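You operate a simulated robot arm through the tools that you are given. There is no shell and no other tool. Be economical: measure what you need, move in short steps, check, and stop when the job is done.

You are at the controls of a simulated robot arm. One attempt, no reset.

TASK
Snap the crate's four sides upright and put the yellow pack in.
Fine: the crate on the grey mat; each side clicks fully upright.

It is judged by the outcome, as a careful person would: the job done as asked, and still so three seconds after it is handed in. It fails if anything else is knocked over, pushed out of place, dropped, spilled or broken.

THE ROBOT
A 7-joint arm with a two-finger parallel gripper, fixed in place. Base frame: the origin is at the foot of the arm, x ahead of it, y to its left, z up; the work surface is at about z = 0.74. Units: m, degrees, N and s.
With the tool pointing down near the work surface it reaches from about 0.42 to 0.9 m from the base axis. Its first joint turns from -115.0 to 115.0 degrees. Payload 3.91 kg.
The TCP is the grasp point between the finger pads, 0.03 m short of the fingertips. In the tool frame z runs along the fingers and y along their closing line. Largest opening 0.11 m; finger width 0.02, thickness 0.01; the body of the gripper, 0.048 by 0.112 m, starts 0.055 m behind the TCP.
Orientation is that of the tool frame in the base frame, as a unit quaternion [x, y, z, w]. With the fingers straight down and closing along the base's y, the tool's x points along the base's -x, its y along +y and its z along -z.

THE INTERFACE
- The arm moves only by the tool nudge_tool. Its argument "steps" is a list of rows, each a list of 3 entries, a list of its own where there are three numbers: the finger opening in cm, from 0 to 11, then the shift along the tool's x, y, z in units of 40 mm (1.0 is 40 mm), then the turn, a rotation vector about the tool's x, y, z in units of 6 degrees (1.0 is 6 degrees). In form: [[grip, [x, y, z], [wx, wy, wz]], ...]. A call has 1 to 12 rows; each row shifts and turns the commanded pose from where the row before left it, along the tool's axes as they then stand. A call with a number of a shift or a turn outside -1 to 1 is refused whole. Each row takes 0.2 s and may step no farther than 0.05 m and 8.6 degrees from the row before; otherwise, or with a gripper value out of range, the whole call is refused. A pose out of reach is approached as far as the arm can. The call stops where the force on the tool passes 60 N (or 10 N more than at its start, if that is more) or the arm is blocked; 0.2 s more then pass. The fingers move at their own pace (about 0.153 m/s each) and stop on an object; they squeeze with about 34 N. The grip force told is the motor's: it shows also when the fingers shut on nothing. Time passes only in rows, and 0.2 s behind the last, so rows that do not move let the fingers close. The reply holds the time, the measured pose of the TCP, the force on the tool along the base axes, the opening and the grip force, in the units named above and with some noise.
- Cameras (640 x 400 px; columns grow to the right, rows downward): "scene" is fixed at [0.3914, 0.5107, 1.345]; the picture's right is [-0.97, -0.25, 0.00], its down [-0.22, 0.88, -0.42] and it looks along [0.10, -0.41, -0.91] (base axes); focal length 222 px, centre (320, 200). "wrist" rides on the gripper at [-0.036, 0, -0.057] in the tool frame; the picture's right is [0.00, -1.00, 0.00], its down [0.97, 0.00, -0.24] and it looks along [0.24, 0.00, 0.97] (tool axes); focal length 218 px, centre (320, 200). There is no depth. A picture from a camera that has moved, and an enlarged one, comes with that camera's place and axes in the base frame and with its lens. The place of the scene camera against the robot may be out by one fixed shift of up to 0.025 m in any direction.
- grab_frame(camera): a new picture of that camera. The clock stands still meanwhile.
- move_column(by): slides the trunk up (or, below 0, down) by that many m; the arm rides with it, the base frame stays. It gives what a move gives, with no picture.
- zoom(camera, box): a new picture of the part [left, top, right, bottom] of that camera's present view, enlarged. The clock stands still meanwhile.
- finish_job(): hands the job in; it is judged then, once.

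Go step by step. Nothing tells you positions but the pictures and the camera data: compare them with the known pose of the tool, close in by small moves and look again before you grip or let go. The budget is 120 turns and 64 pictures, counting those below and the enlarged ones. Unless the task says otherwise, let go and move clear before handing in, and close with one line.

The tools are called after ">>>" as a command line: name --argument value ..., lists and objects as JSON in quotes. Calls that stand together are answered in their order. nudge_tool: Moves the arm, as the interface text tells. Its arguments: {"type":"object","properties":{"steps":{"type":"array"}},"required":["steps"]} The other tools are called the same way: move_column (by) slides the trunk up or down; grab_frame (camera) takes a picture; zoom (camera, box) takes an enlarged picture of a part of a camera's view; finish_job () hands the job in.

At the start:

```text
t: 0.0
tcp_pos: [0.2991, 0.3765, 1.0674]
tool_rot: [0.001, 1.0, 0.0, 0.0]
contact_force: [0.8, -0.5, -0.5]
opening: 0.1101
grip_force: 0.1
trunk travel left (down, up): [-0.75, 0.24]
```

scene: 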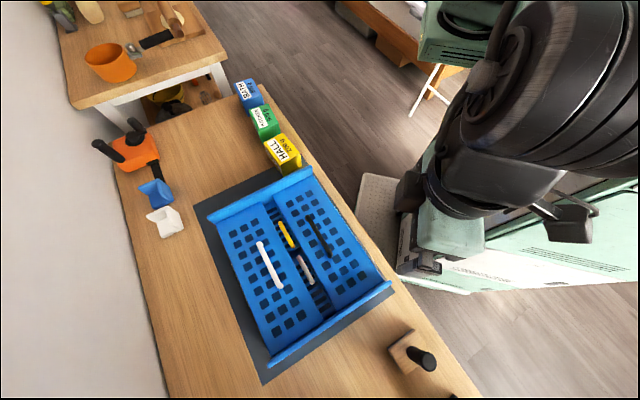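
wrist: 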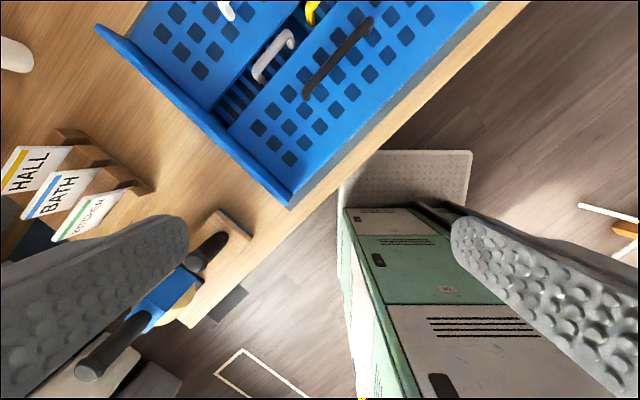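

I see a collapsed blue crate on the grey mat, with panels carrying coloured handles, and three coloured packs/signs beyond it. I'll zoom in first for details.

>>> zoom --camera "scene" --box '[190, 150, 400, 390]'

>>> zoom --camera "scene" --box '[80, 60, 320, 250]'

```text
1.67 times, centred on (295, 270) of scene
camera zoom: at [0.3914, 0.5107, 1.345], right [-0.97, -0.25, 0.0], down [-0.22, 0.88, -0.42], along [0.1, -0.41, -0.91], focal length 370 px, centre (362, 83)
```

zoom: 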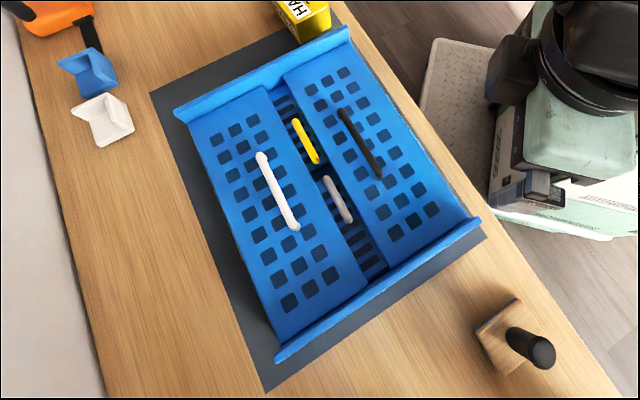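

```text
2.11 times, centred on (200, 155) of scene
camera zoom: at [0.3914, 0.5107, 1.345], right [-0.97, -0.25, 0.0], down [-0.22, 0.88, -0.42], along [0.1, -0.41, -0.91], focal length 468 px, centre (573, 295)
```

zoom: 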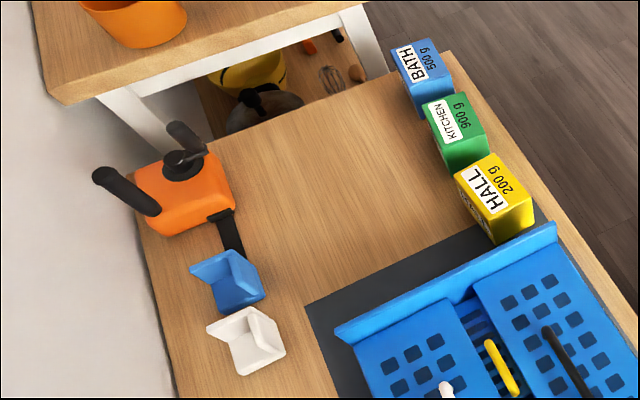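

I take the crate centre to be near (0.48, 0.40), turned about 45°: the two long flaps (white and black handles) lie on top of the two short ones (yellow and grey handles). I'll move the wrist camera over it, aligned with the crate.

>>> nudge_tool --steps '[[11, [-0.9, 0.1, 0], [0, 0, 0]], [11, [-0.9, 0.1, 0], [0, 0, 0]], [11, [-0.9, 0.1, 0], [0, 0, 0]], [11, [-0.9, 0.1, 0], [0, 0, 0]], [11, [-0.9, 0.1, 0], [0, 0, 0]], [11, [0, 0, 0], [0, 0, 1]], [11, [0, 0, 0], [0, 0, 1]], [11, [0, 0, 0], [0, 0, 1]], [11, [0, 0, 0], [0, 0, 1]], [11, [0, 0, 0], [0, 0, 1]], [11, [0, 0, 0], [0, 0, 1]], [11, [0, 0, 0], [0, 0, 1]]]'

>>> grab_frame --camera "wrist"

```text
t: 2.6
tcp_pos: [0.4799, 0.3958, 1.0677]
tool_rot: [0.359, 0.933, 0.0, 0.0]
contact_force: [0.6, -0.9, 0.2]
opening: 0.1101
grip_force: 0.1
trunk travel left (down, up): [-0.75, 0.24]
```

```text
59 pictures are left
camera wrist: at [0.5066, 0.3739, 1.1239], right [-0.67, -0.74, 0.0], down [-0.72, 0.65, 0.24], along [-0.18, 0.16, -0.97], focal length 218 px, centre (320, 200)
```

wrist: 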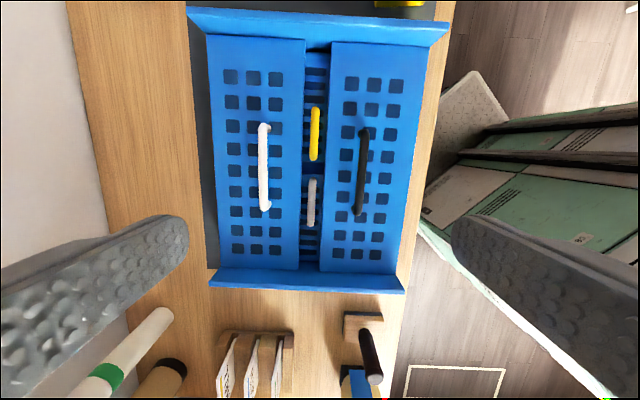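

The crate is nearly aligned with the view. I'll correct the yaw by about 3° and come down above the white handle to measure its height.

>>> nudge_tool --steps '[[11, [0, 0.55, 0.6], [0, 0, 0]], [11, [0, 0.55, 0.6], [0, 0, 0]], [11, [0, 0.55, 0.6], [0, 0, 0]], [11, [0, 0.5, 0.6], [0, 0, 0]], [11, [0, 0, 0.7], [0, 0, 0.5]], [11, [0, 0, 0.7], [0, 0, 0]]]'

>>> grab_frame --camera "wrist"

>>> grab_frame --camera "scene"

```text
t: 4.0
tcp_pos: [0.5374, 0.4601, 0.9139]
tool_rot: [0.382, 0.924, 0.0, 0.0]
contact_force: [-1.1, 0.1, 0.0]
opening: 0.11
grip_force: 0.1
trunk travel left (down, up): [-0.75, 0.24]
```

```text
58 pictures are left
camera wrist: at [0.5629, 0.4372, 0.9713], right [-0.71, -0.71, 0.0], down [-0.69, 0.69, 0.24], along [-0.17, 0.17, -0.97], focal length 218 px, centre (320, 200)
```

wrist: 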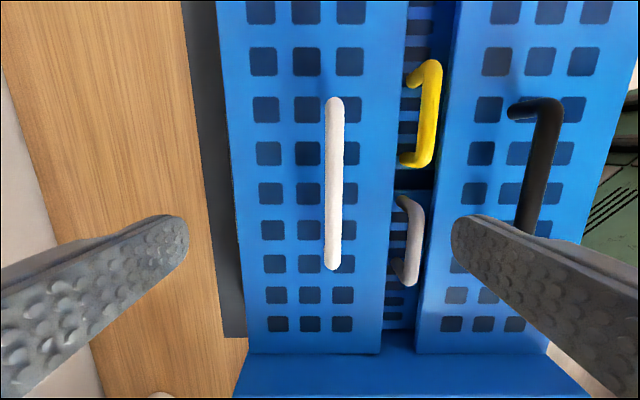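

```text
57 pictures are left
```

scene: 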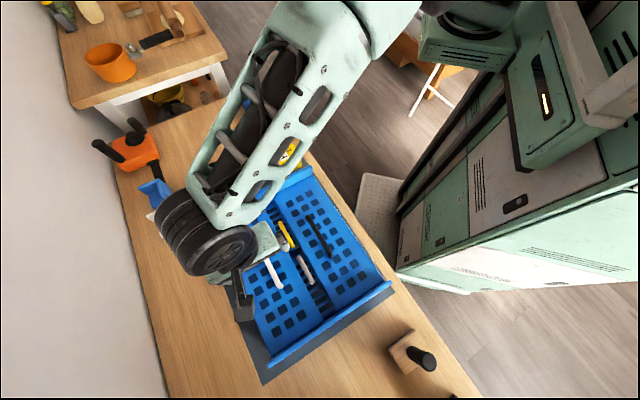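

The white handle's bar is at roughly z 0.82–0.845, centred near (0.538, 0.450). I'll centre on it, come down a little and look again.

>>> nudge_tool --steps '[[11, [-0.2, -0.2, 0.5], [0, 0, 0]], [11, [0, 0, 0.6], [0, 0, 0]]]'

>>> grab_frame --camera "wrist"

```text
t: 4.6
tcp_pos: [0.5392, 0.4494, 0.871]
tool_rot: [0.383, 0.924, 0.0, 0.0]
contact_force: [0.4, -0.1, 0.8]
opening: 0.1101
grip_force: 0.0
trunk travel left (down, up): [-0.75, 0.24]
```

```text
56 pictures are left
camera wrist: at [0.564, 0.426, 0.928], right [-0.71, -0.71, 0.0], down [-0.69, 0.69, 0.24], along [-0.17, 0.17, -0.97], focal length 218 px, centre (320, 200)
```

wrist: 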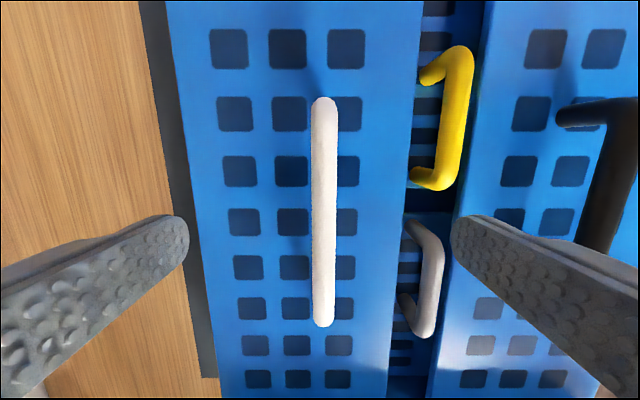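

The bar is at z ≈ 0.838 and the panel top at ≈ 0.80, with the hinge about 0.073 m outboard of the bar. I'll come down so the bar sits just below the TCP, and grip it.

>>> nudge_tool --steps '[[11, [0, 0, 0.35], [0, 0, 0]], [11, [0, 0, 0.35], [0, 0, 0]], [5, [0, 0, 0], [0, 0, 0]], [0, [0, 0, 0], [0, 0, 0]], [0, [0, 0, 0], [0, 0, 0]], [0, [0, 0, 0], [0, 0, 0]]]'

>>> grab_frame --camera "wrist"

```text
t: 6.0
tcp_pos: [0.5397, 0.4488, 0.8426]
tool_rot: [0.383, 0.924, 0.0, -0.001]
contact_force: [-4.3, -4.8, 0.7]
opening: 0.0112
grip_force: 33.6
trunk travel left (down, up): [-0.75, 0.24]
```

```text
55 pictures are left
camera wrist: at [0.5637, 0.4257, 0.8994], right [-0.71, -0.71, 0.0], down [-0.69, 0.69, 0.24], along [-0.17, 0.17, -0.97], focal length 218 px, centre (320, 200)
```

wrist: 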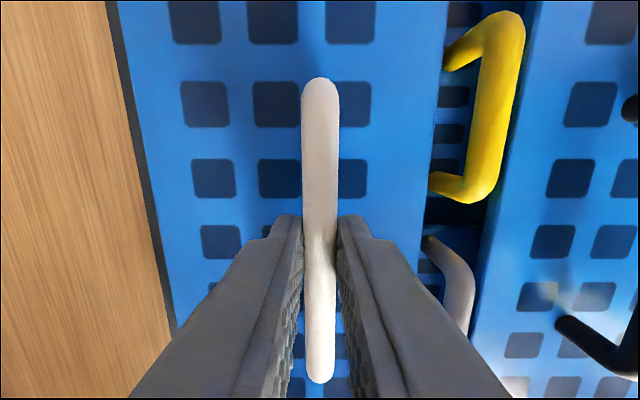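

Gripped with little side force. I'll lift along the estimated arc to about 30° and check forces.

>>> nudge_tool --steps '[[0, [0, 0.215, -0.3], [0, 0, 0]], [0, [0, 0.2625, -0.26], [0, 0, 0]], [0, [0, 0.305, -0.2075], [0, 0, 0]]]'

>>> grab_frame --camera "wrist"

```text
t: 6.8
tcp_pos: [0.5603, 0.4706, 0.8741]
tool_rot: [0.383, 0.924, 0.0, 0.0]
contact_force: [-2.0, 0.0, 0.7]
opening: 0.0114
grip_force: 33.8
trunk travel left (down, up): [-0.75, 0.24]
```

```text
54 pictures are left
camera wrist: at [0.5857, 0.4478, 0.9305], right [-0.71, -0.71, 0.0], down [-0.69, 0.69, 0.24], along [-0.17, 0.17, -0.97], focal length 218 px, centre (320, 200)
```

wrist: 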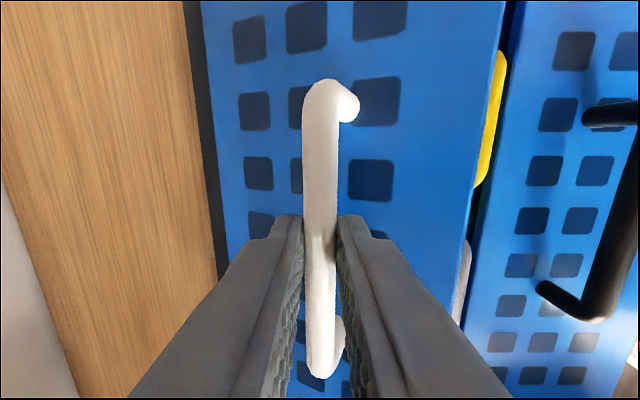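

The panel is pivoting nicely with almost no force. Continuing to about 60°, then 80°.

>>> nudge_tool --steps '[[0, [0, 0.335, -0.1525], [0, 0, 0]], [0, [0, 0.3575, -0.0925], [0, 0, 0]], [0, [0, 0.3675, -0.03], [0, 0, 0]], [0, [0, 0.3675, 0.035], [0, 0, 0]]]'

>>> grab_frame --camera "wrist"

```text
t: 7.8
tcp_pos: [0.5868, 0.4961, 0.8844]
tool_rot: [0.383, 0.924, 0.0, 0.0]
contact_force: [-2.3, 1.9, -0.1]
opening: 0.0114
grip_force: 34.0
out of reach, approached as far as the arm can: row 3, 4
trunk travel left (down, up): [-0.75, 0.24]
```

```text
53 pictures are left
camera wrist: at [0.6125, 0.4727, 0.942], right [-0.71, -0.71, 0.0], down [-0.69, 0.69, 0.24], along [-0.17, 0.17, -0.97], focal length 218 px, centre (320, 200)
```

wrist: 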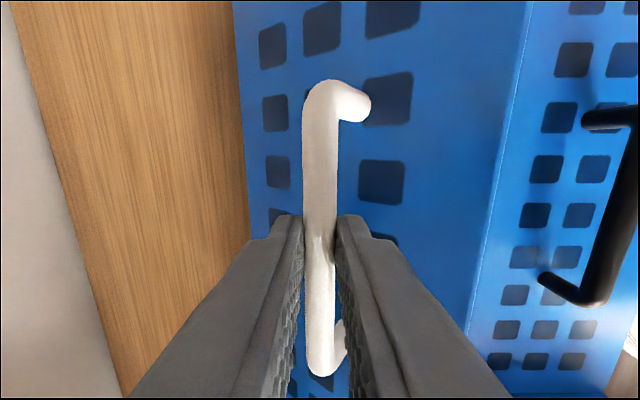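

The arm reports its reach limit at about 55°. I'll look at the arm's posture to decide whether the trunk should move.

>>> grab_frame --camera "scene"

```text
52 pictures are left
```

scene: 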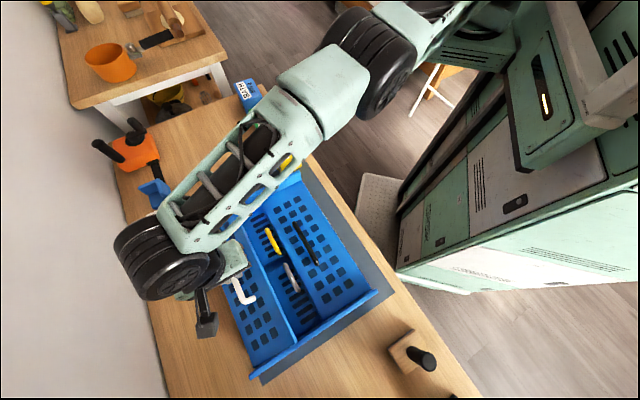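

The reach is limited with the trunk this high. I'll lay the panel back down under control first, before changing the trunk height.

>>> nudge_tool --steps '[[0, [0, -0.3675, -0.035], [0, 0, 0]]]'

```text
t: 8.2
tcp_pos: [0.5777, 0.484, 0.8863]
tool_rot: [0.382, 0.924, 0.0, 0.0]
contact_force: [0.6, 2.2, -0.1]
opening: 0.0113
grip_force: 33.6
trunk travel left (down, up): [-0.75, 0.24]
```

>>> nudge_tool --steps '[[0, [0, -0.17, 0.15], [0, 0, 0]], [0, [0, -0.34, 0.2], [0, 0, 0]], [0, [0, -0.305, 0.2075], [0, 0, 0]], [0, [0, -0.2625, 0.25], [0, 0, 0]], [0, [0, -0.21, 0.27], [0, 0, 0]]]'

```text
t: 9.4
tcp_pos: [0.5422, 0.4506, 0.8468]
tool_rot: [0.382, 0.924, 0.005, 0.001]
contact_force: [7.9, 7.8, 17.1]
opening: 0.0114
grip_force: 33.5
trunk travel left (down, up): [-0.75, 0.24]
```

The panel is flat again. I'll release, rise clear, and lower the trunk.

>>> nudge_tool --steps '[[5, [0, 0, 0], [0, 0, 0]], [6, [0, 0, -0.8], [0, 0, 0]], [6, [0, 0, -1], [0, 0, 0]], [6, [0, 0, -1], [0, 0, 0]], [6, [0, 0, -1], [0, 0, 0]]]'

>>> move_column --by -0.1

>>> grab_frame --camera "scene"

```text
t: 10.6
tcp_pos: [0.5403, 0.4497, 0.9961]
tool_rot: [0.383, 0.924, 0.001, 0.0]
contact_force: [-0.6, 0.3, -0.6]
opening: 0.0598
grip_force: 0.1
trunk travel left (down, up): [-0.75, 0.24]
```

```text
t: 11.9
tcp_pos: [0.5396, 0.4488, 0.897]
tool_rot: [0.382, 0.924, 0.0, 0.001]
contact_force: [-0.3, -0.5, -0.1]
opening: 0.0599
grip_force: 0.0
trunk travel left (down, up): [-0.65, 0.34]
```

```text
51 pictures are left
```

scene: 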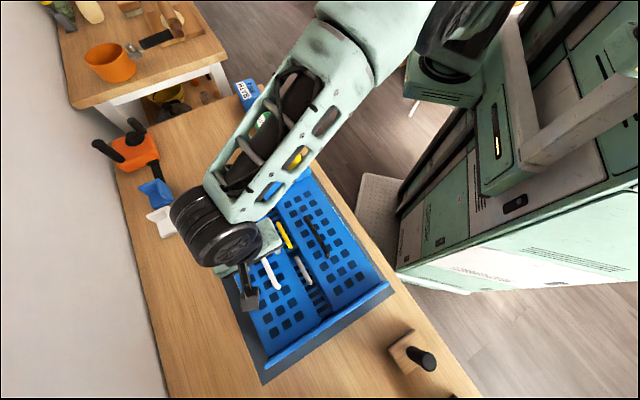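

Testing the reach in free air at the height where the upright handle will end.

>>> nudge_tool --steps '[[6, [0, 0.8, 0], [0, 0, 0]], [6, [0, 0.8, 0], [0, 0, 0]], [6, [0, 0.8, 0], [0, 0, 0]], [6, [0, 0.8, 0], [0, 0, 0]]]'

```text
t: 12.9
tcp_pos: [0.5986, 0.4965, 0.8952]
tool_rot: [0.383, 0.924, -0.001, 0.0]
contact_force: [-0.1, 0.0, 1.4]
opening: 0.0597
grip_force: 0.0
out of reach, approached as far as the arm can: row 3, 4
trunk travel left (down, up): [-0.65, 0.34]
```

Slightly better. I'll lower the trunk more and test again.

>>> nudge_tool --steps '[[6, [0, -0.9, -1], [0, 0, 0]], [6, [0, -0.8, -1], [0, 0, 0]], [6, [0, 0, -1], [0, 0, 0]], [6, [0, 0, -1], [0, 0, 0]], [6, [0, 0, -1], [0, 0, 0]]]'

>>> move_column --by -0.2

>>> nudge_tool --steps '[[6, [0, 0.8, 0], [0, 0, 0]], [6, [0, 0.8, 0], [0, 0, 0]], [6, [0, 0.8, 0], [0, 0, 0]], [6, [0, 0.8, 0], [0, 0, 0]]]'

>>> grab_frame --camera "scene"

```text
refused: row 1 steps farther than a row can; nothing moved
```

```text
t: 14.0
tcp_pos: [0.5989, 0.4998, 0.8306]
tool_rot: [0.381, 0.924, 0.01, 0.002]
contact_force: [-6.3, -8.7, 21.6]
opening: 0.0654
grip_force: 5.2
trunk travel left (down, up): [-0.568, 0.422]
stopped: the force on the tool passed its limit (the readings are from after the stop); the commanded pose is now the measured one
```

```text
t: 15.0
tcp_pos: [0.6098, 0.4942, 0.8316]
tool_rot: [0.382, 0.924, 0.012, 0.002]
contact_force: [-13.7, 8.1, 35.0]
opening: 0.0611
grip_force: 1.2
out of reach, approached as far as the arm can: row 1, 2, 3, 4
trunk travel left (down, up): [-0.568, 0.422]
```

```text
50 pictures are left
```

scene: 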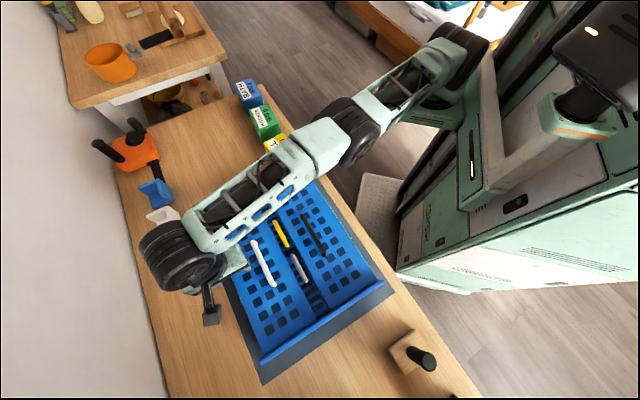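

My mistake chaining those: the trunk move pressed the fingers onto the panel. I'll lift straight off now and check that the crate hasn't shifted.

>>> nudge_tool --steps '[[6, [0, 0, -0.4], [0, 0, 0]], [6, [0, 0, -1], [0, 0, 0]], [6, [0, 0, -1], [0, 0, 0]], [6, [0, 0, -1], [0, 0, 0]]]'

>>> grab_frame --camera "wrist"

>>> zoom --camera "scene" --box '[190, 150, 400, 390]'

```text
t: 16.0
tcp_pos: [0.6034, 0.4729, 0.9546]
tool_rot: [0.382, 0.924, 0.008, 0.003]
contact_force: [-0.2, 0.6, 0.7]
opening: 0.06
grip_force: 0.1
out of reach, approached as far as the arm can: row 2, 4
trunk travel left (down, up): [-0.568, 0.422]
```

```text
49 pictures are left
camera wrist: at [0.6279, 0.4485, 1.0126], right [-0.71, -0.71, -0.02], down [-0.69, 0.68, 0.24], along [-0.16, 0.18, -0.97], focal length 218 px, centre (320, 200)
```

wrist: 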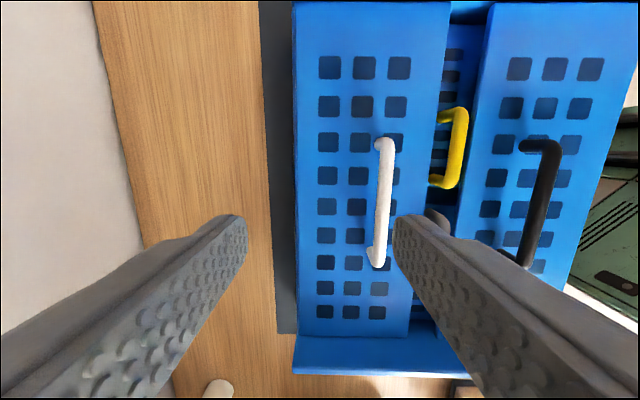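

```text
1.67 times, centred on (295, 270) of scene
camera zoom: at [0.3914, 0.5107, 1.345], right [-0.97, -0.25, 0.0], down [-0.22, 0.88, -0.42], along [0.1, -0.41, -0.91], focal length 370 px, centre (362, 83)
```

zoom: 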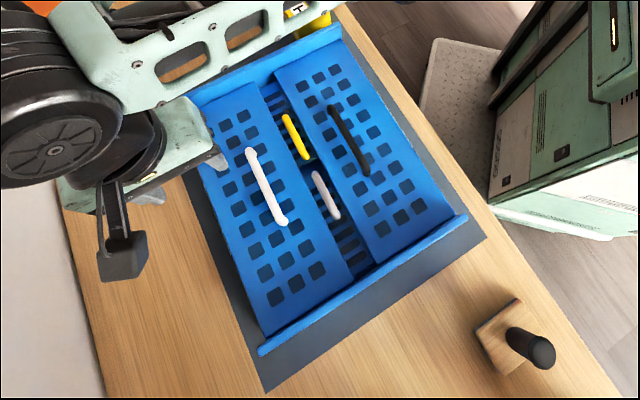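

The drag shifted the crate roughly 2 cm outward (still on the mat). Full vertical reach is about r = 0.78, so I'll use a tool leaning inward by 15°, with the trunk near −0.1, and I'll gently draw the crate back. First I re-centre above the white handle.

>>> move_column --by 0.07

>>> nudge_tool --steps '[[8, [0.2, -0.6, 0], [0, 0, 0]], [8, [0.2, -0.6, 0], [0, 0, 0]], [8, [0, 0, 0], [-0.8, 0, 0]], [8, [0, 0, 0], [-0.8, 0, 0]], [8, [0, 0, 0], [-0.73, 0, 0]]]'

>>> grab_frame --camera "wrist"

```text
t: 17.1
tcp_pos: [0.6033, 0.4733, 1.0257]
tool_rot: [0.382, 0.924, 0.01, 0.002]
contact_force: [-0.3, 0.5, 0.2]
opening: 0.0599
grip_force: 0.2
trunk travel left (down, up): [-0.638, 0.352]
```

```text
t: 18.3
tcp_pos: [0.6067, 0.5215, 1.046]
tool_rot: [0.379, 0.916, 0.121, 0.05]
contact_force: [-0.2, -0.4, -0.3]
opening: 0.08
grip_force: 0.2
out of reach, approached as far as the arm can: row 1, 2, 3, 4, 5
trunk travel left (down, up): [-0.638, 0.352]
```

```text
47 pictures are left
camera wrist: at [0.6216, 0.4885, 1.1006], right [-0.68, -0.68, -0.26], down [-0.73, 0.64, 0.23], along [0.01, 0.35, -0.94], focal length 218 px, centre (320, 200)
```

wrist: 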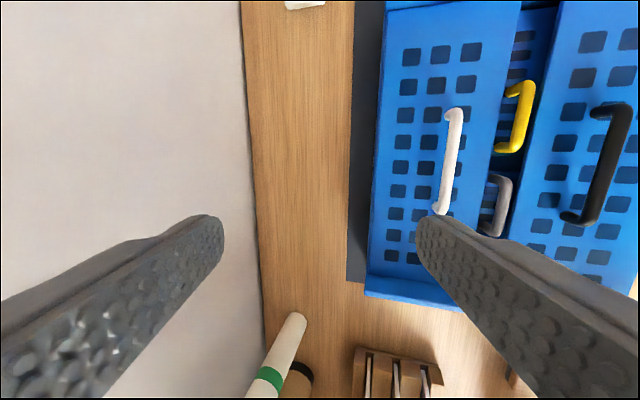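

The arm is stuck near an extended, singular posture. I'll pull it back inward and see whether it tracks again.

>>> nudge_tool --steps '[[8, [0, -0.8, 0], [0, 0, 0]], [8, [0, -0.8, 0], [0, 0, 0]], [8, [0, -0.8, 0], [0, 0, 0]]]'

>>> grab_frame --camera "scene"

```text
t: 19.1
tcp_pos: [0.5416, 0.4567, 1.0224]
tool_rot: [0.378, 0.916, 0.123, 0.049]
contact_force: [-0.7, 0.1, 0.9]
opening: 0.0799
grip_force: 0.0
out of reach, approached as far as the arm can: row 1
trunk travel left (down, up): [-0.638, 0.352]
```

```text
46 pictures are left
```

scene: 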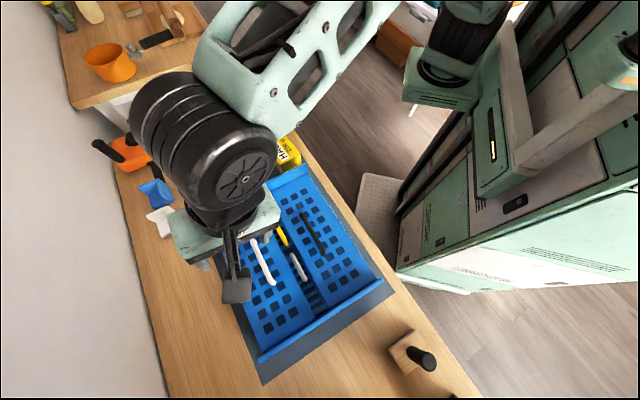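

Tracking again. Now I test the outward reach with this 15° lean in free air.

>>> nudge_tool --steps '[[8, [0, 0.6, 0.75], [0, 0, 0]], [8, [0, 0.6, 0.75], [0, 0, 0]], [8, [0, 0.6, 0.75], [0, 0, 0]], [8, [0, 0.6, 0.75], [0, 0, 0]]]'

```text
t: 20.1
tcp_pos: [0.6236, 0.5387, 0.9303]
tool_rot: [0.378, 0.916, 0.122, 0.049]
contact_force: [-0.4, 0.5, 0.4]
opening: 0.0802
grip_force: 0.0
out of reach, approached as far as the arm can: row 4
trunk travel left (down, up): [-0.638, 0.352]
```

Reach with the lean is about r = 0.824, enough once the crate is drawn back slightly. Returning to above the white handle to check alignment.

>>> nudge_tool --steps '[[8, [-0.1, -0.725, 0], [0, 0, 0]], [8, [-0.1, -0.725, 0], [0, 0, 0]], [8, [-0.1, -0.725, 0], [0, 0, 0]], [8, [-0.11, -0.725, 0], [0, 0, 0]]]'

>>> grab_frame --camera "wrist"

```text
t: 21.1
tcp_pos: [0.557, 0.4487, 0.8991]
tool_rot: [0.379, 0.916, 0.122, 0.049]
contact_force: [-0.7, -0.4, -0.2]
opening: 0.0798
grip_force: 0.1
trunk travel left (down, up): [-0.638, 0.352]
```

```text
45 pictures are left
camera wrist: at [0.5717, 0.4136, 0.9541], right [-0.68, -0.68, -0.26], down [-0.73, 0.64, 0.23], along [0.01, 0.35, -0.94], focal length 218 px, centre (320, 200)
```

wrist: 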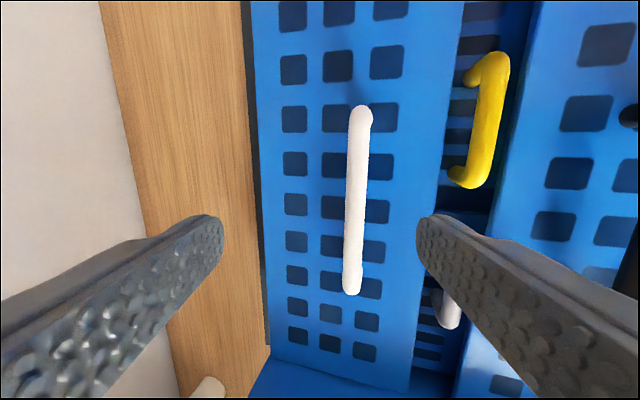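

>>> nudge_tool --steps '[[8, [0, -0.24, 0.54], [0, 0, 0]], [8, [0, -0.24, 0.54], [0, 0, 0]], [3, [0, 0, 0], [0, 0, 0]], [0, [0, 0, 0], [0, 0, 0]], [0, [0, 0, 0], [0, 0, 0]]]'

>>> grab_frame --camera "wrist"

```text
t: 22.3
tcp_pos: [0.5512, 0.4422, 0.8511]
tool_rot: [0.38, 0.916, 0.121, 0.049]
contact_force: [-3.2, -2.3, 0.1]
opening: 0.0115
grip_force: 33.9
trunk travel left (down, up): [-0.638, 0.352]
```

```text
44 pictures are left
camera wrist: at [0.5662, 0.4085, 0.9064], right [-0.68, -0.68, -0.26], down [-0.73, 0.64, 0.23], along [0.01, 0.35, -0.94], focal length 218 px, centre (320, 200)
```

wrist: 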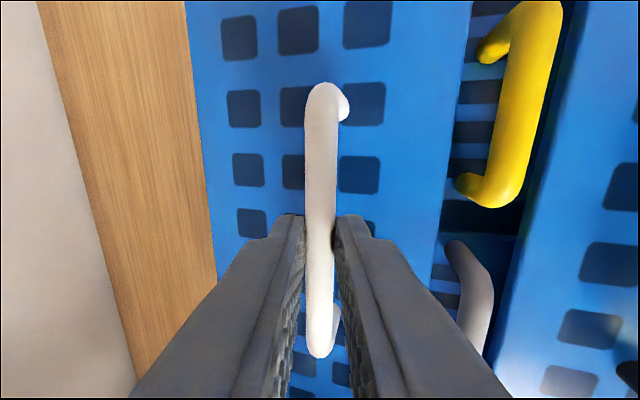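

Gripped. I'll draw the crate back inward by about 2.5 cm.

>>> nudge_tool --steps '[[0, [0, -0.15, -0.04], [0, 0, 0]], [0, [0, -0.15, -0.04], [0, 0, 0]], [0, [0, -0.15, -0.04], [0, 0, 0]], [0, [0, -0.15, -0.04], [0, 0, 0]], [0, [0, 0, 0], [0, 0, 0]]]'

>>> zoom --camera "scene" --box '[190, 150, 400, 390]'

```text
t: 23.5
tcp_pos: [0.5329, 0.4269, 0.8527]
tool_rot: [0.38, 0.916, 0.123, 0.049]
contact_force: [1.5, 1.6, 0.2]
opening: 0.0114
grip_force: 33.8
trunk travel left (down, up): [-0.638, 0.352]
```

```text
1.67 times, centred on (295, 270) of scene
camera zoom: at [0.3914, 0.5107, 1.345], right [-0.97, -0.25, 0.0], down [-0.22, 0.88, -0.42], along [0.1, -0.41, -0.91], focal length 370 px, centre (362, 83)
```

zoom: 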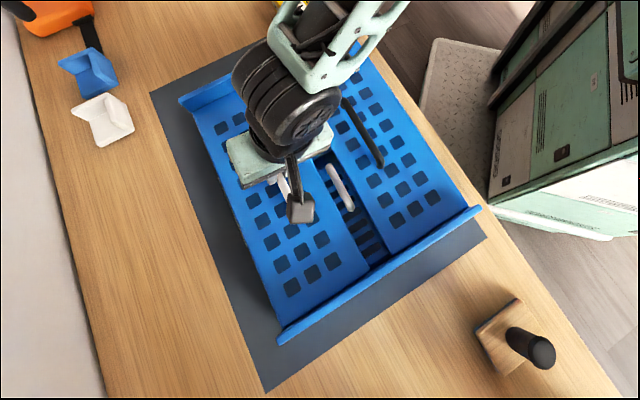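

The crate slides easily with little force and is still on the mat. Now lifting along the arc to 60°.

>>> nudge_tool --steps '[[0, [0, 0.285, -0.233], [0, 0, 0]], [0, [0, 0.32, -0.182], [0, 0, 0]], [0, [0, 0.348, -0.12], [0, 0, 0]], [0, [0, 0.363, -0.06], [0, 0, 0]], [0, [0, 0.369, 0.004], [0, 0, 0]], [0, [0, 0.362, 0.068], [0, 0, 0]]]'

>>> grab_frame --camera "wrist"

>>> grab_frame --camera "scene"

```text
t: 24.9
tcp_pos: [0.5871, 0.4779, 0.8927]
tool_rot: [0.379, 0.916, 0.122, 0.049]
contact_force: [-0.5, -0.2, -0.4]
opening: 0.0115
grip_force: 33.5
trunk travel left (down, up): [-0.638, 0.352]
```

```text
42 pictures are left
camera wrist: at [0.6019, 0.4437, 0.9481], right [-0.68, -0.68, -0.26], down [-0.73, 0.64, 0.23], along [0.01, 0.35, -0.94], focal length 218 px, centre (320, 200)
```

wrist: 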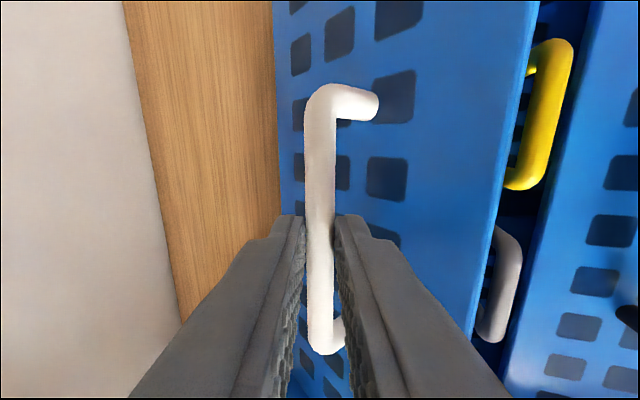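

```text
41 pictures are left
```

scene: 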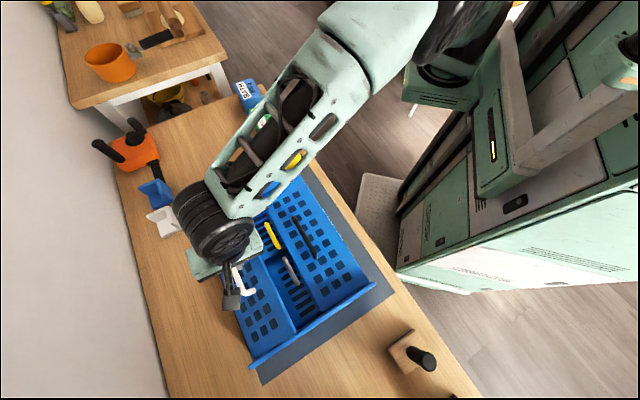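

The crate slid outward along with the motion, so the panel is only about 45° up. I'll look closely at the panel and inside of the crate.

>>> zoom --camera "scene" --box '[200, 170, 400, 390]'

```text
1.82 times, centred on (300, 280) of scene
camera zoom: at [0.3914, 0.5107, 1.345], right [-0.97, -0.25, 0.0], down [-0.22, 0.88, -0.42], along [0.1, -0.41, -0.91], focal length 404 px, centre (356, 54)
```

zoom: 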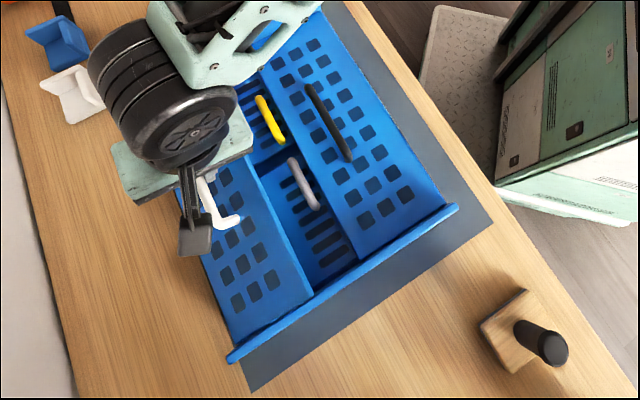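

I'll open the fingers slightly (bar stays caged) to learn whether the hinge holds the panel by itself.

>>> nudge_tool --steps '[[2.5, [0, 0, 0], [0, 0, 0]], [2.5, [0, 0, 0], [0, 0, 0]], [2.5, [0, 0, 0], [0, 0, 0]]]'

>>> grab_frame --camera "wrist"

```text
t: 25.7
tcp_pos: [0.5868, 0.4782, 0.8927]
tool_rot: [0.38, 0.916, 0.121, 0.049]
contact_force: [0.0, -0.2, -0.4]
opening: 0.0251
grip_force: 0.0
trunk travel left (down, up): [-0.638, 0.352]
```

```text
39 pictures are left
camera wrist: at [0.6017, 0.4437, 0.9481], right [-0.68, -0.68, -0.26], down [-0.73, 0.64, 0.23], along [0.01, 0.35, -0.94], focal length 218 px, centre (320, 200)
```

wrist: 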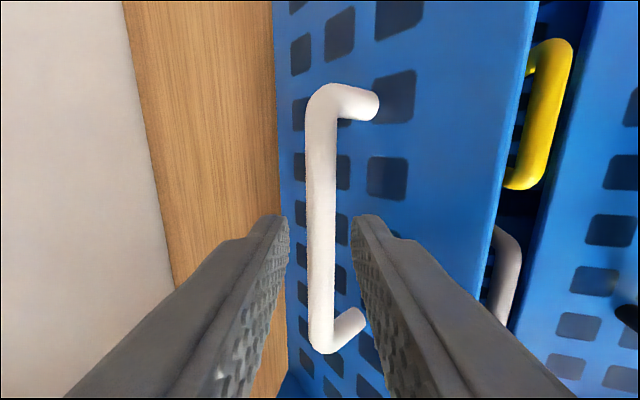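

The hinge's own friction holds the panel at about 40°. So I can leave the handle, go inside with closed fingers, and push the panel up and outward near its free edge. Retreating along the tool axis and moving inward.

>>> nudge_tool --steps '[[2.5, [0, 0, -1], [0, 0, 0]], [2.5, [0, 0, -1], [0, 0, 0]], [2.5, [0, -0.93, -0.25], [0, 0, 0]], [0, [0, -0.93, -0.25], [0, 0, 0]], [0, [0, 0, 0], [0, 0, 0]]]'

>>> grab_frame --camera "wrist"

>>> zoom --camera "scene" --box '[200, 150, 400, 390]'

```text
t: 26.9
tcp_pos: [0.5165, 0.4075, 0.971]
tool_rot: [0.379, 0.916, 0.122, 0.049]
contact_force: [0.3, 0.0, 0.2]
opening: 0.0
grip_force: 33.4
trunk travel left (down, up): [-0.638, 0.352]
```

```text
38 pictures are left
camera wrist: at [0.5307, 0.3743, 1.0262], right [-0.68, -0.68, -0.26], down [-0.73, 0.64, 0.23], along [0.01, 0.35, -0.94], focal length 218 px, centre (320, 200)
```

wrist: 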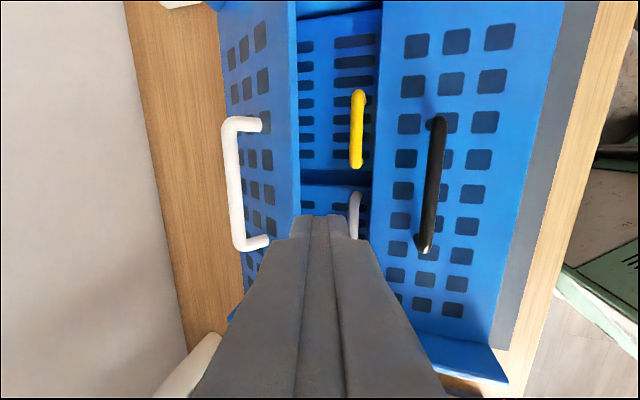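

```text
1.67 times, centred on (300, 270) of scene
camera zoom: at [0.3914, 0.5107, 1.345], right [-0.97, -0.25, 0.0], down [-0.22, 0.88, -0.42], along [0.1, -0.41, -0.91], focal length 370 px, centre (353, 83)
```

zoom: 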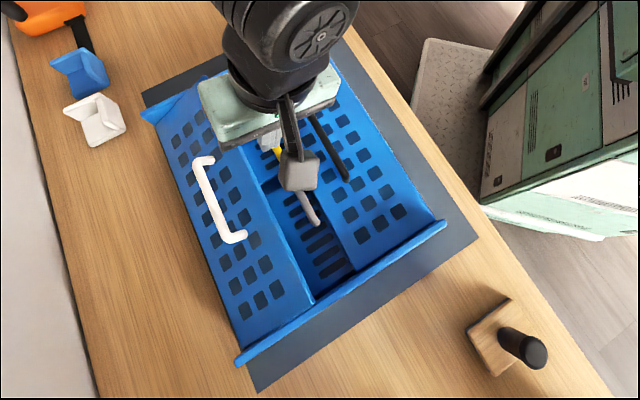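

The panel's free edge is at Y≈0.695, z≈0.87 (outward axis), as computed, and my closed fingers are just inboard. Descending inside.

>>> nudge_tool --steps '[[0, [0, -0.203, 0.756], [0, 0, 0]], [0, [0, -0.203, 0.756], [0, 0, 0]], [0, [0, -0.203, 0.756], [0, 0, 0]]]'

>>> grab_frame --camera "wrist"

```text
t: 27.7
tcp_pos: [0.5167, 0.4085, 0.8753]
tool_rot: [0.38, 0.916, 0.122, 0.048]
contact_force: [-0.2, 0.0, 0.4]
opening: 0.0004
grip_force: 34.2
trunk travel left (down, up): [-0.638, 0.352]
```

```text
36 pictures are left
camera wrist: at [0.5321, 0.3746, 0.931], right [-0.68, -0.68, -0.26], down [-0.73, 0.64, 0.24], along [0.01, 0.35, -0.94], focal length 218 px, centre (320, 200)
```

wrist: 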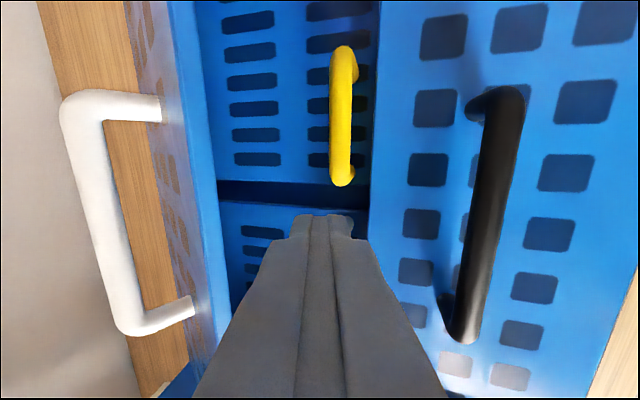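

Clear inside. Now pushing outward and up along the panel's inner face, to about 70°.

>>> nudge_tool --steps '[[0, [0, 0.464, 0.01], [0, 0, 0]], [0, [0, 0.464, 0.01], [0, 0, 0]], [0, [0, 0.392, -0.204], [0, 0, 0]], [0, [0, 0.434, -0.167], [0, 0, 0]], [0, [0, 0.45, -0.085], [0, 0, 0]]]'

>>> zoom --camera "scene" --box '[200, 150, 400, 390]'

```text
t: 28.9
tcp_pos: [0.5761, 0.4658, 0.9128]
tool_rot: [0.38, 0.916, 0.122, 0.049]
contact_force: [0.2, -0.7, -0.3]
opening: 0.0
grip_force: 33.1
trunk travel left (down, up): [-0.638, 0.352]
```

```text
1.67 times, centred on (300, 270) of scene
camera zoom: at [0.3914, 0.5107, 1.345], right [-0.97, -0.25, 0.0], down [-0.22, 0.88, -0.42], along [0.1, -0.41, -0.91], focal length 370 px, centre (353, 83)
```

zoom: 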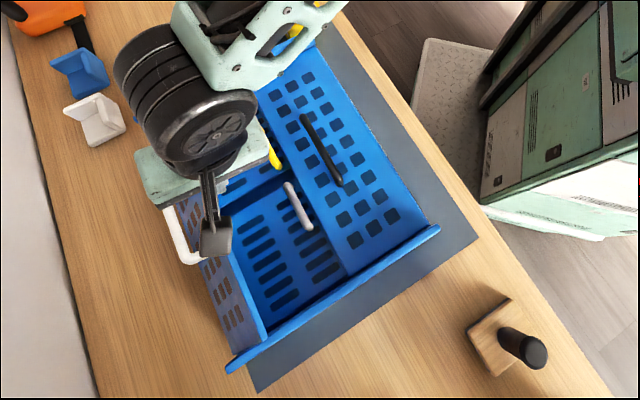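

The panel is nearly upright now and the crate moved only slightly. Continuing to press it to vertical.

>>> nudge_tool --steps '[[0, [0, 0.455, -0.006], [0, 0, 0]], [0, [0, 0.453, 0.096], [0, 0, 0]], [0, [0, 0.35, 0.095], [0, 0, 0]]]'

>>> zoom --camera "scene" --box '[200, 150, 400, 390]'

>>> grab_frame --camera "wrist"

```text
t: 29.7
tcp_pos: [0.6107, 0.5019, 0.9211]
tool_rot: [0.379, 0.916, 0.121, 0.049]
contact_force: [-0.4, 0.2, -0.8]
opening: 0.0002
grip_force: 33.8
trunk travel left (down, up): [-0.638, 0.352]
```

```text
1.67 times, centred on (300, 270) of scene
camera zoom: at [0.3914, 0.5107, 1.345], right [-0.97, -0.25, 0.0], down [-0.22, 0.88, -0.42], along [0.1, -0.41, -0.91], focal length 370 px, centre (353, 83)
```

zoom: 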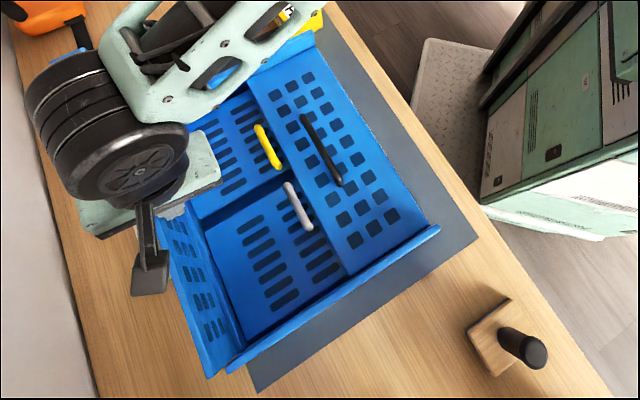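

```text
33 pictures are left
camera wrist: at [0.6251, 0.4675, 0.9762], right [-0.68, -0.68, -0.26], down [-0.73, 0.64, 0.23], along [0.01, 0.35, -0.94], focal length 218 px, centre (320, 200)
```

wrist: 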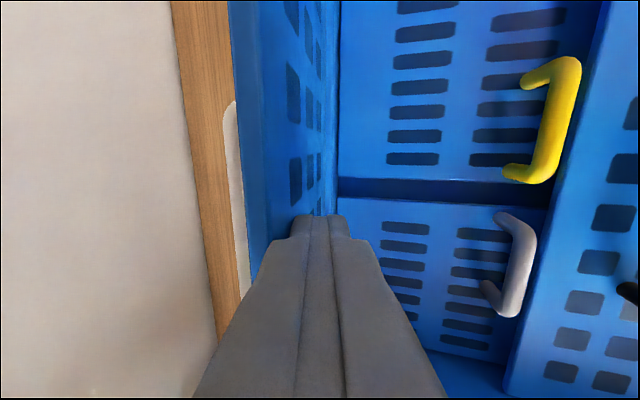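

It looks about upright with no resistance yet. I'll press a further 1.5 cm in small rows, watching the force.

>>> nudge_tool --steps '[[0, [0, 0.12, 0.033], [0, 0, 0]], [0, [0, 0.12, 0.033], [0, 0, 0]], [0, [0, 0, 0], [0, 0, 0]]]'

>>> zoom --camera "scene" --box '[200, 150, 400, 390]'

```text
t: 30.5
tcp_pos: [0.6169, 0.5093, 0.9223]
tool_rot: [0.38, 0.916, 0.121, 0.048]
contact_force: [0.0, -0.2, 0.0]
opening: 0.0001
grip_force: 34.0
trunk travel left (down, up): [-0.638, 0.352]
```

```text
1.67 times, centred on (300, 270) of scene
camera zoom: at [0.3914, 0.5107, 1.345], right [-0.97, -0.25, 0.0], down [-0.22, 0.88, -0.42], along [0.1, -0.41, -0.91], focal length 370 px, centre (353, 83)
```

zoom: 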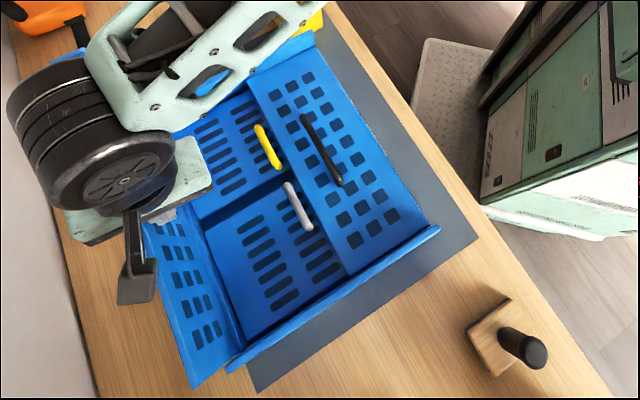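

>>> nudge_tool --steps '[[0, [0, 0.12, 0.033], [0, 0, 0]], [0, [0, 0, 0], [0, 0, 0]]]'

>>> zoom --camera "scene" --box '[200, 150, 400, 390]'

```text
t: 31.1
tcp_pos: [0.6198, 0.5111, 0.922]
tool_rot: [0.38, 0.916, 0.122, 0.048]
contact_force: [-3.5, -3.5, 2.3]
opening: 0.0
grip_force: 34.8
trunk travel left (down, up): [-0.638, 0.352]
```

```text
1.67 times, centred on (300, 270) of scene
camera zoom: at [0.3914, 0.5107, 1.345], right [-0.97, -0.25, 0.0], down [-0.22, 0.88, -0.42], along [0.1, -0.41, -0.91], focal length 370 px, centre (353, 83)
```

zoom: 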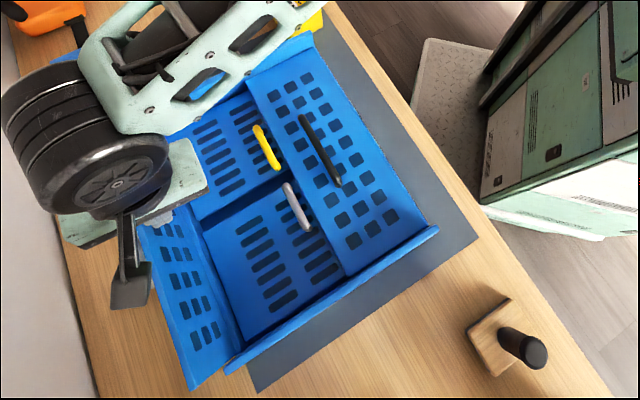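

Resistance (≈5 N) and a slight crate shift show the white side has reached its stop. I'll back off inward, rise, return the tool to vertical and look.

>>> nudge_tool --steps '[[0, [0, -0.8, -0.2], [0, 0, 0]], [0, [0, 0.13, -0.97], [0, 0, 0]], [0, [0, 0.2, -0.97], [0, 0, 0]], [4, [0, -0.9, -0.25], [0, 0, 0]], [8, [0, -0.9, -0.25], [0.85, 0, 0]], [8, [0, -0.9, -0.1], [0.85, 0, 0]], [8, [0, -0.9, 0], [0.83, 0, 0]], [8, [0, -0.9, 0], [0, 0, 0]]]'

>>> grab_frame --camera "wrist"

>>> grab_frame --camera "scene"

```text
t: 32.9
tcp_pos: [0.4631, 0.3529, 0.9952]
tool_rot: [0.382, 0.924, -0.002, -0.001]
contact_force: [1.1, -0.2, -0.2]
opening: 0.0799
grip_force: 0.0
trunk travel left (down, up): [-0.638, 0.352]
```

```text
30 pictures are left
camera wrist: at [0.4878, 0.3298, 1.0522], right [-0.71, -0.71, 0.0], down [-0.69, 0.69, 0.24], along [-0.17, 0.17, -0.97], focal length 218 px, centre (320, 200)
```

wrist: 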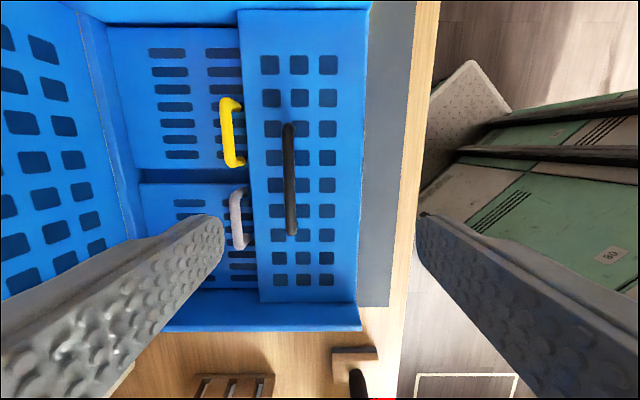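

```text
29 pictures are left
```

scene: 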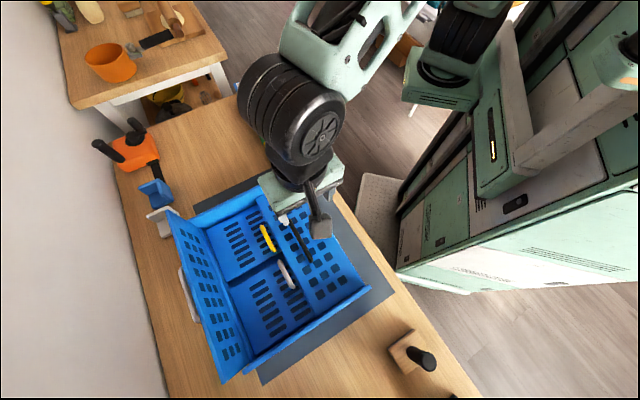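

White side is standing and holds. Next the black handle, centre ≈ (0.484, 0.376), z ≈ 0.835; I'll come down with a 5 cm opening to stay clear of the yellow and grey handles, and check once on the way.

>>> nudge_tool --steps '[[5, [0.02, 0.26, 0.8], [0, 0, 0]], [5, [0.02, 0.26, 0.8], [0, 0, 0]], [5, [0, 0.26, 0.75], [0, 0, 0]]]'

>>> grab_frame --camera "wrist"

```text
t: 33.7
tcp_pos: [0.4837, 0.3766, 0.8996]
tool_rot: [0.382, 0.924, 0.0, -0.003]
contact_force: [0.4, 0.2, 0.6]
opening: 0.05
grip_force: 0.0
trunk travel left (down, up): [-0.638, 0.352]
```

```text
28 pictures are left
camera wrist: at [0.5094, 0.3527, 0.9571], right [-0.71, -0.71, 0.0], down [-0.69, 0.69, 0.24], along [-0.17, 0.17, -0.97], focal length 218 px, centre (320, 200)
```

wrist: 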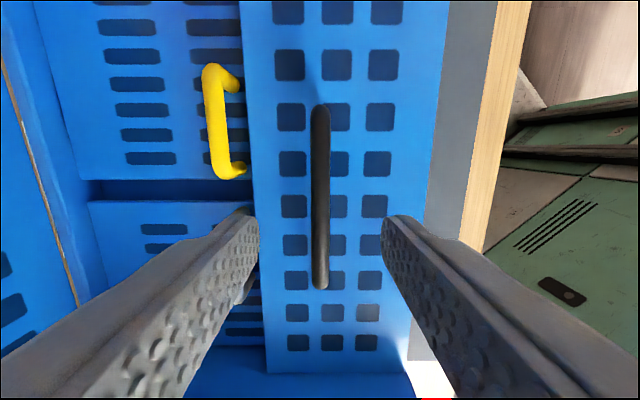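

Well centred. Gripping the black bar and lifting along the mirrored arc to about 40°.

>>> nudge_tool --steps '[[5, [0, 0, 0.62], [0, 0, 0]], [5, [0, 0, 0.62], [0, 0, 0]], [0, [0, 0, 0], [0, 0, 0]], [0, [0, 0, 0], [0, 0, 0]], [0, [0, 0, 0], [0, 0, 0]], [0, [0, -0.215, -0.3], [0, 0, 0]], [0, [0, -0.2625, -0.26], [0, 0, 0]], [0, [0, -0.305, -0.2075], [0, 0, 0]], [0, [0, -0.335, -0.1525], [0, 0, 0]], [0, [0, -0.25, -0.06], [0, 0, 0]]]'

>>> grab_frame --camera "wrist"

>>> zoom --camera "scene" --box '[150, 150, 400, 390]'

```text
t: 35.9
tcp_pos: [0.4446, 0.3388, 0.8916]
tool_rot: [0.382, 0.924, -0.001, -0.002]
contact_force: [0.6, 0.0, 0.0]
opening: 0.0114
grip_force: 34.0
trunk travel left (down, up): [-0.638, 0.352]
```

```text
27 pictures are left
camera wrist: at [0.4698, 0.315, 0.9485], right [-0.71, -0.71, 0.0], down [-0.69, 0.69, 0.24], along [-0.17, 0.17, -0.97], focal length 218 px, centre (320, 200)
```

wrist: 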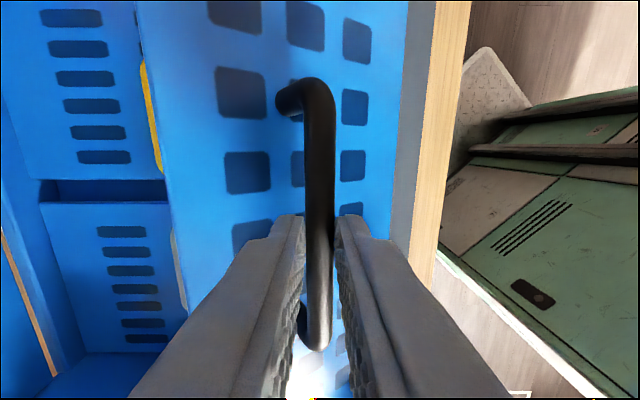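

```text
1.67 times, centred on (275, 270) of scene
camera zoom: at [0.3914, 0.5107, 1.345], right [-0.97, -0.25, 0.0], down [-0.22, 0.88, -0.42], along [0.1, -0.41, -0.91], focal length 370 px, centre (395, 83)
```

zoom: 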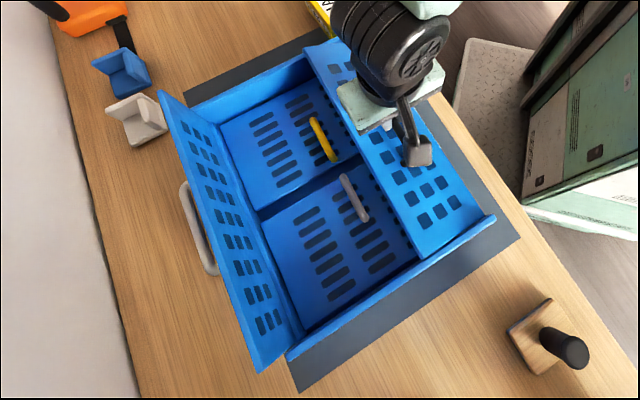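

Black side is up about 37° and the crate came inward, nicely on the mat. I'll release, retreat up, close the fingers, lean the tool the other way and move inside the crate.

>>> nudge_tool --steps '[[2.5, [0, 0, 0], [0, 0, 0]], [2.5, [0, 0, -1], [0, 0, 0]], [2.5, [0, 0, -1], [0, 0, 0]], [0, [0, 0.85, -0.2], [0, 0, 0]], [0, [0, 0.85, 0], [0, 0, 0]], [0, [0, 0.85, 0], [0, 0, 0]], [0, [0, 0, 0], [0.85, 0, 0]], [0, [0, 0, 0], [0.85, 0, 0]], [0, [0, 0, 0], [0.83, 0, 0]]]'

>>> grab_frame --camera "wrist"

>>> grab_frame --camera "scene"

```text
t: 37.9
tcp_pos: [0.5158, 0.4096, 0.9793]
tool_rot: [0.379, 0.916, -0.123, -0.053]
contact_force: [0.2, 0.1, -0.3]
opening: 0.0
grip_force: 33.8
trunk travel left (down, up): [-0.638, 0.352]
```

```text
25 pictures are left
camera wrist: at [0.552, 0.3977, 1.0347], right [-0.68, -0.68, 0.27], down [-0.64, 0.73, 0.23], along [-0.35, -0.01, -0.94], focal length 218 px, centre (320, 200)
```

wrist: 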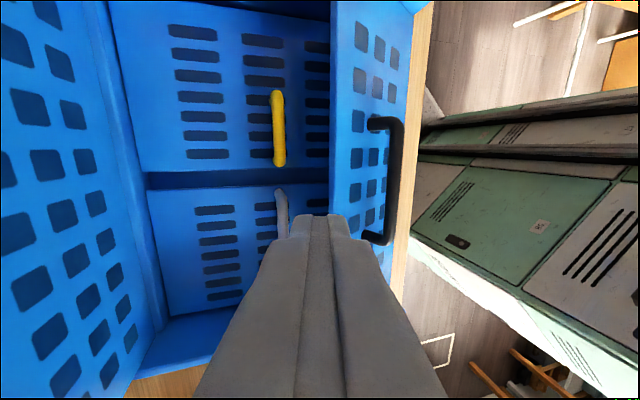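

```text
24 pictures are left
```

scene: 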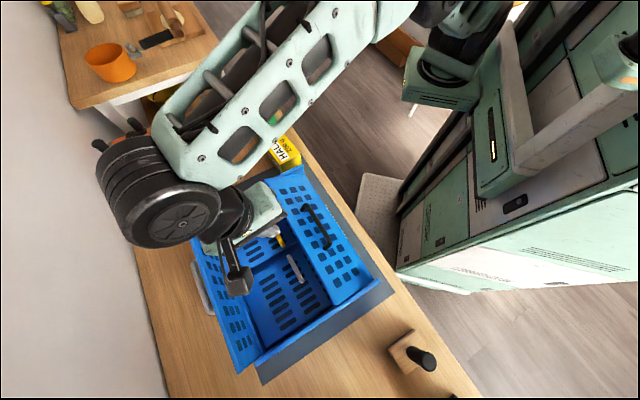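

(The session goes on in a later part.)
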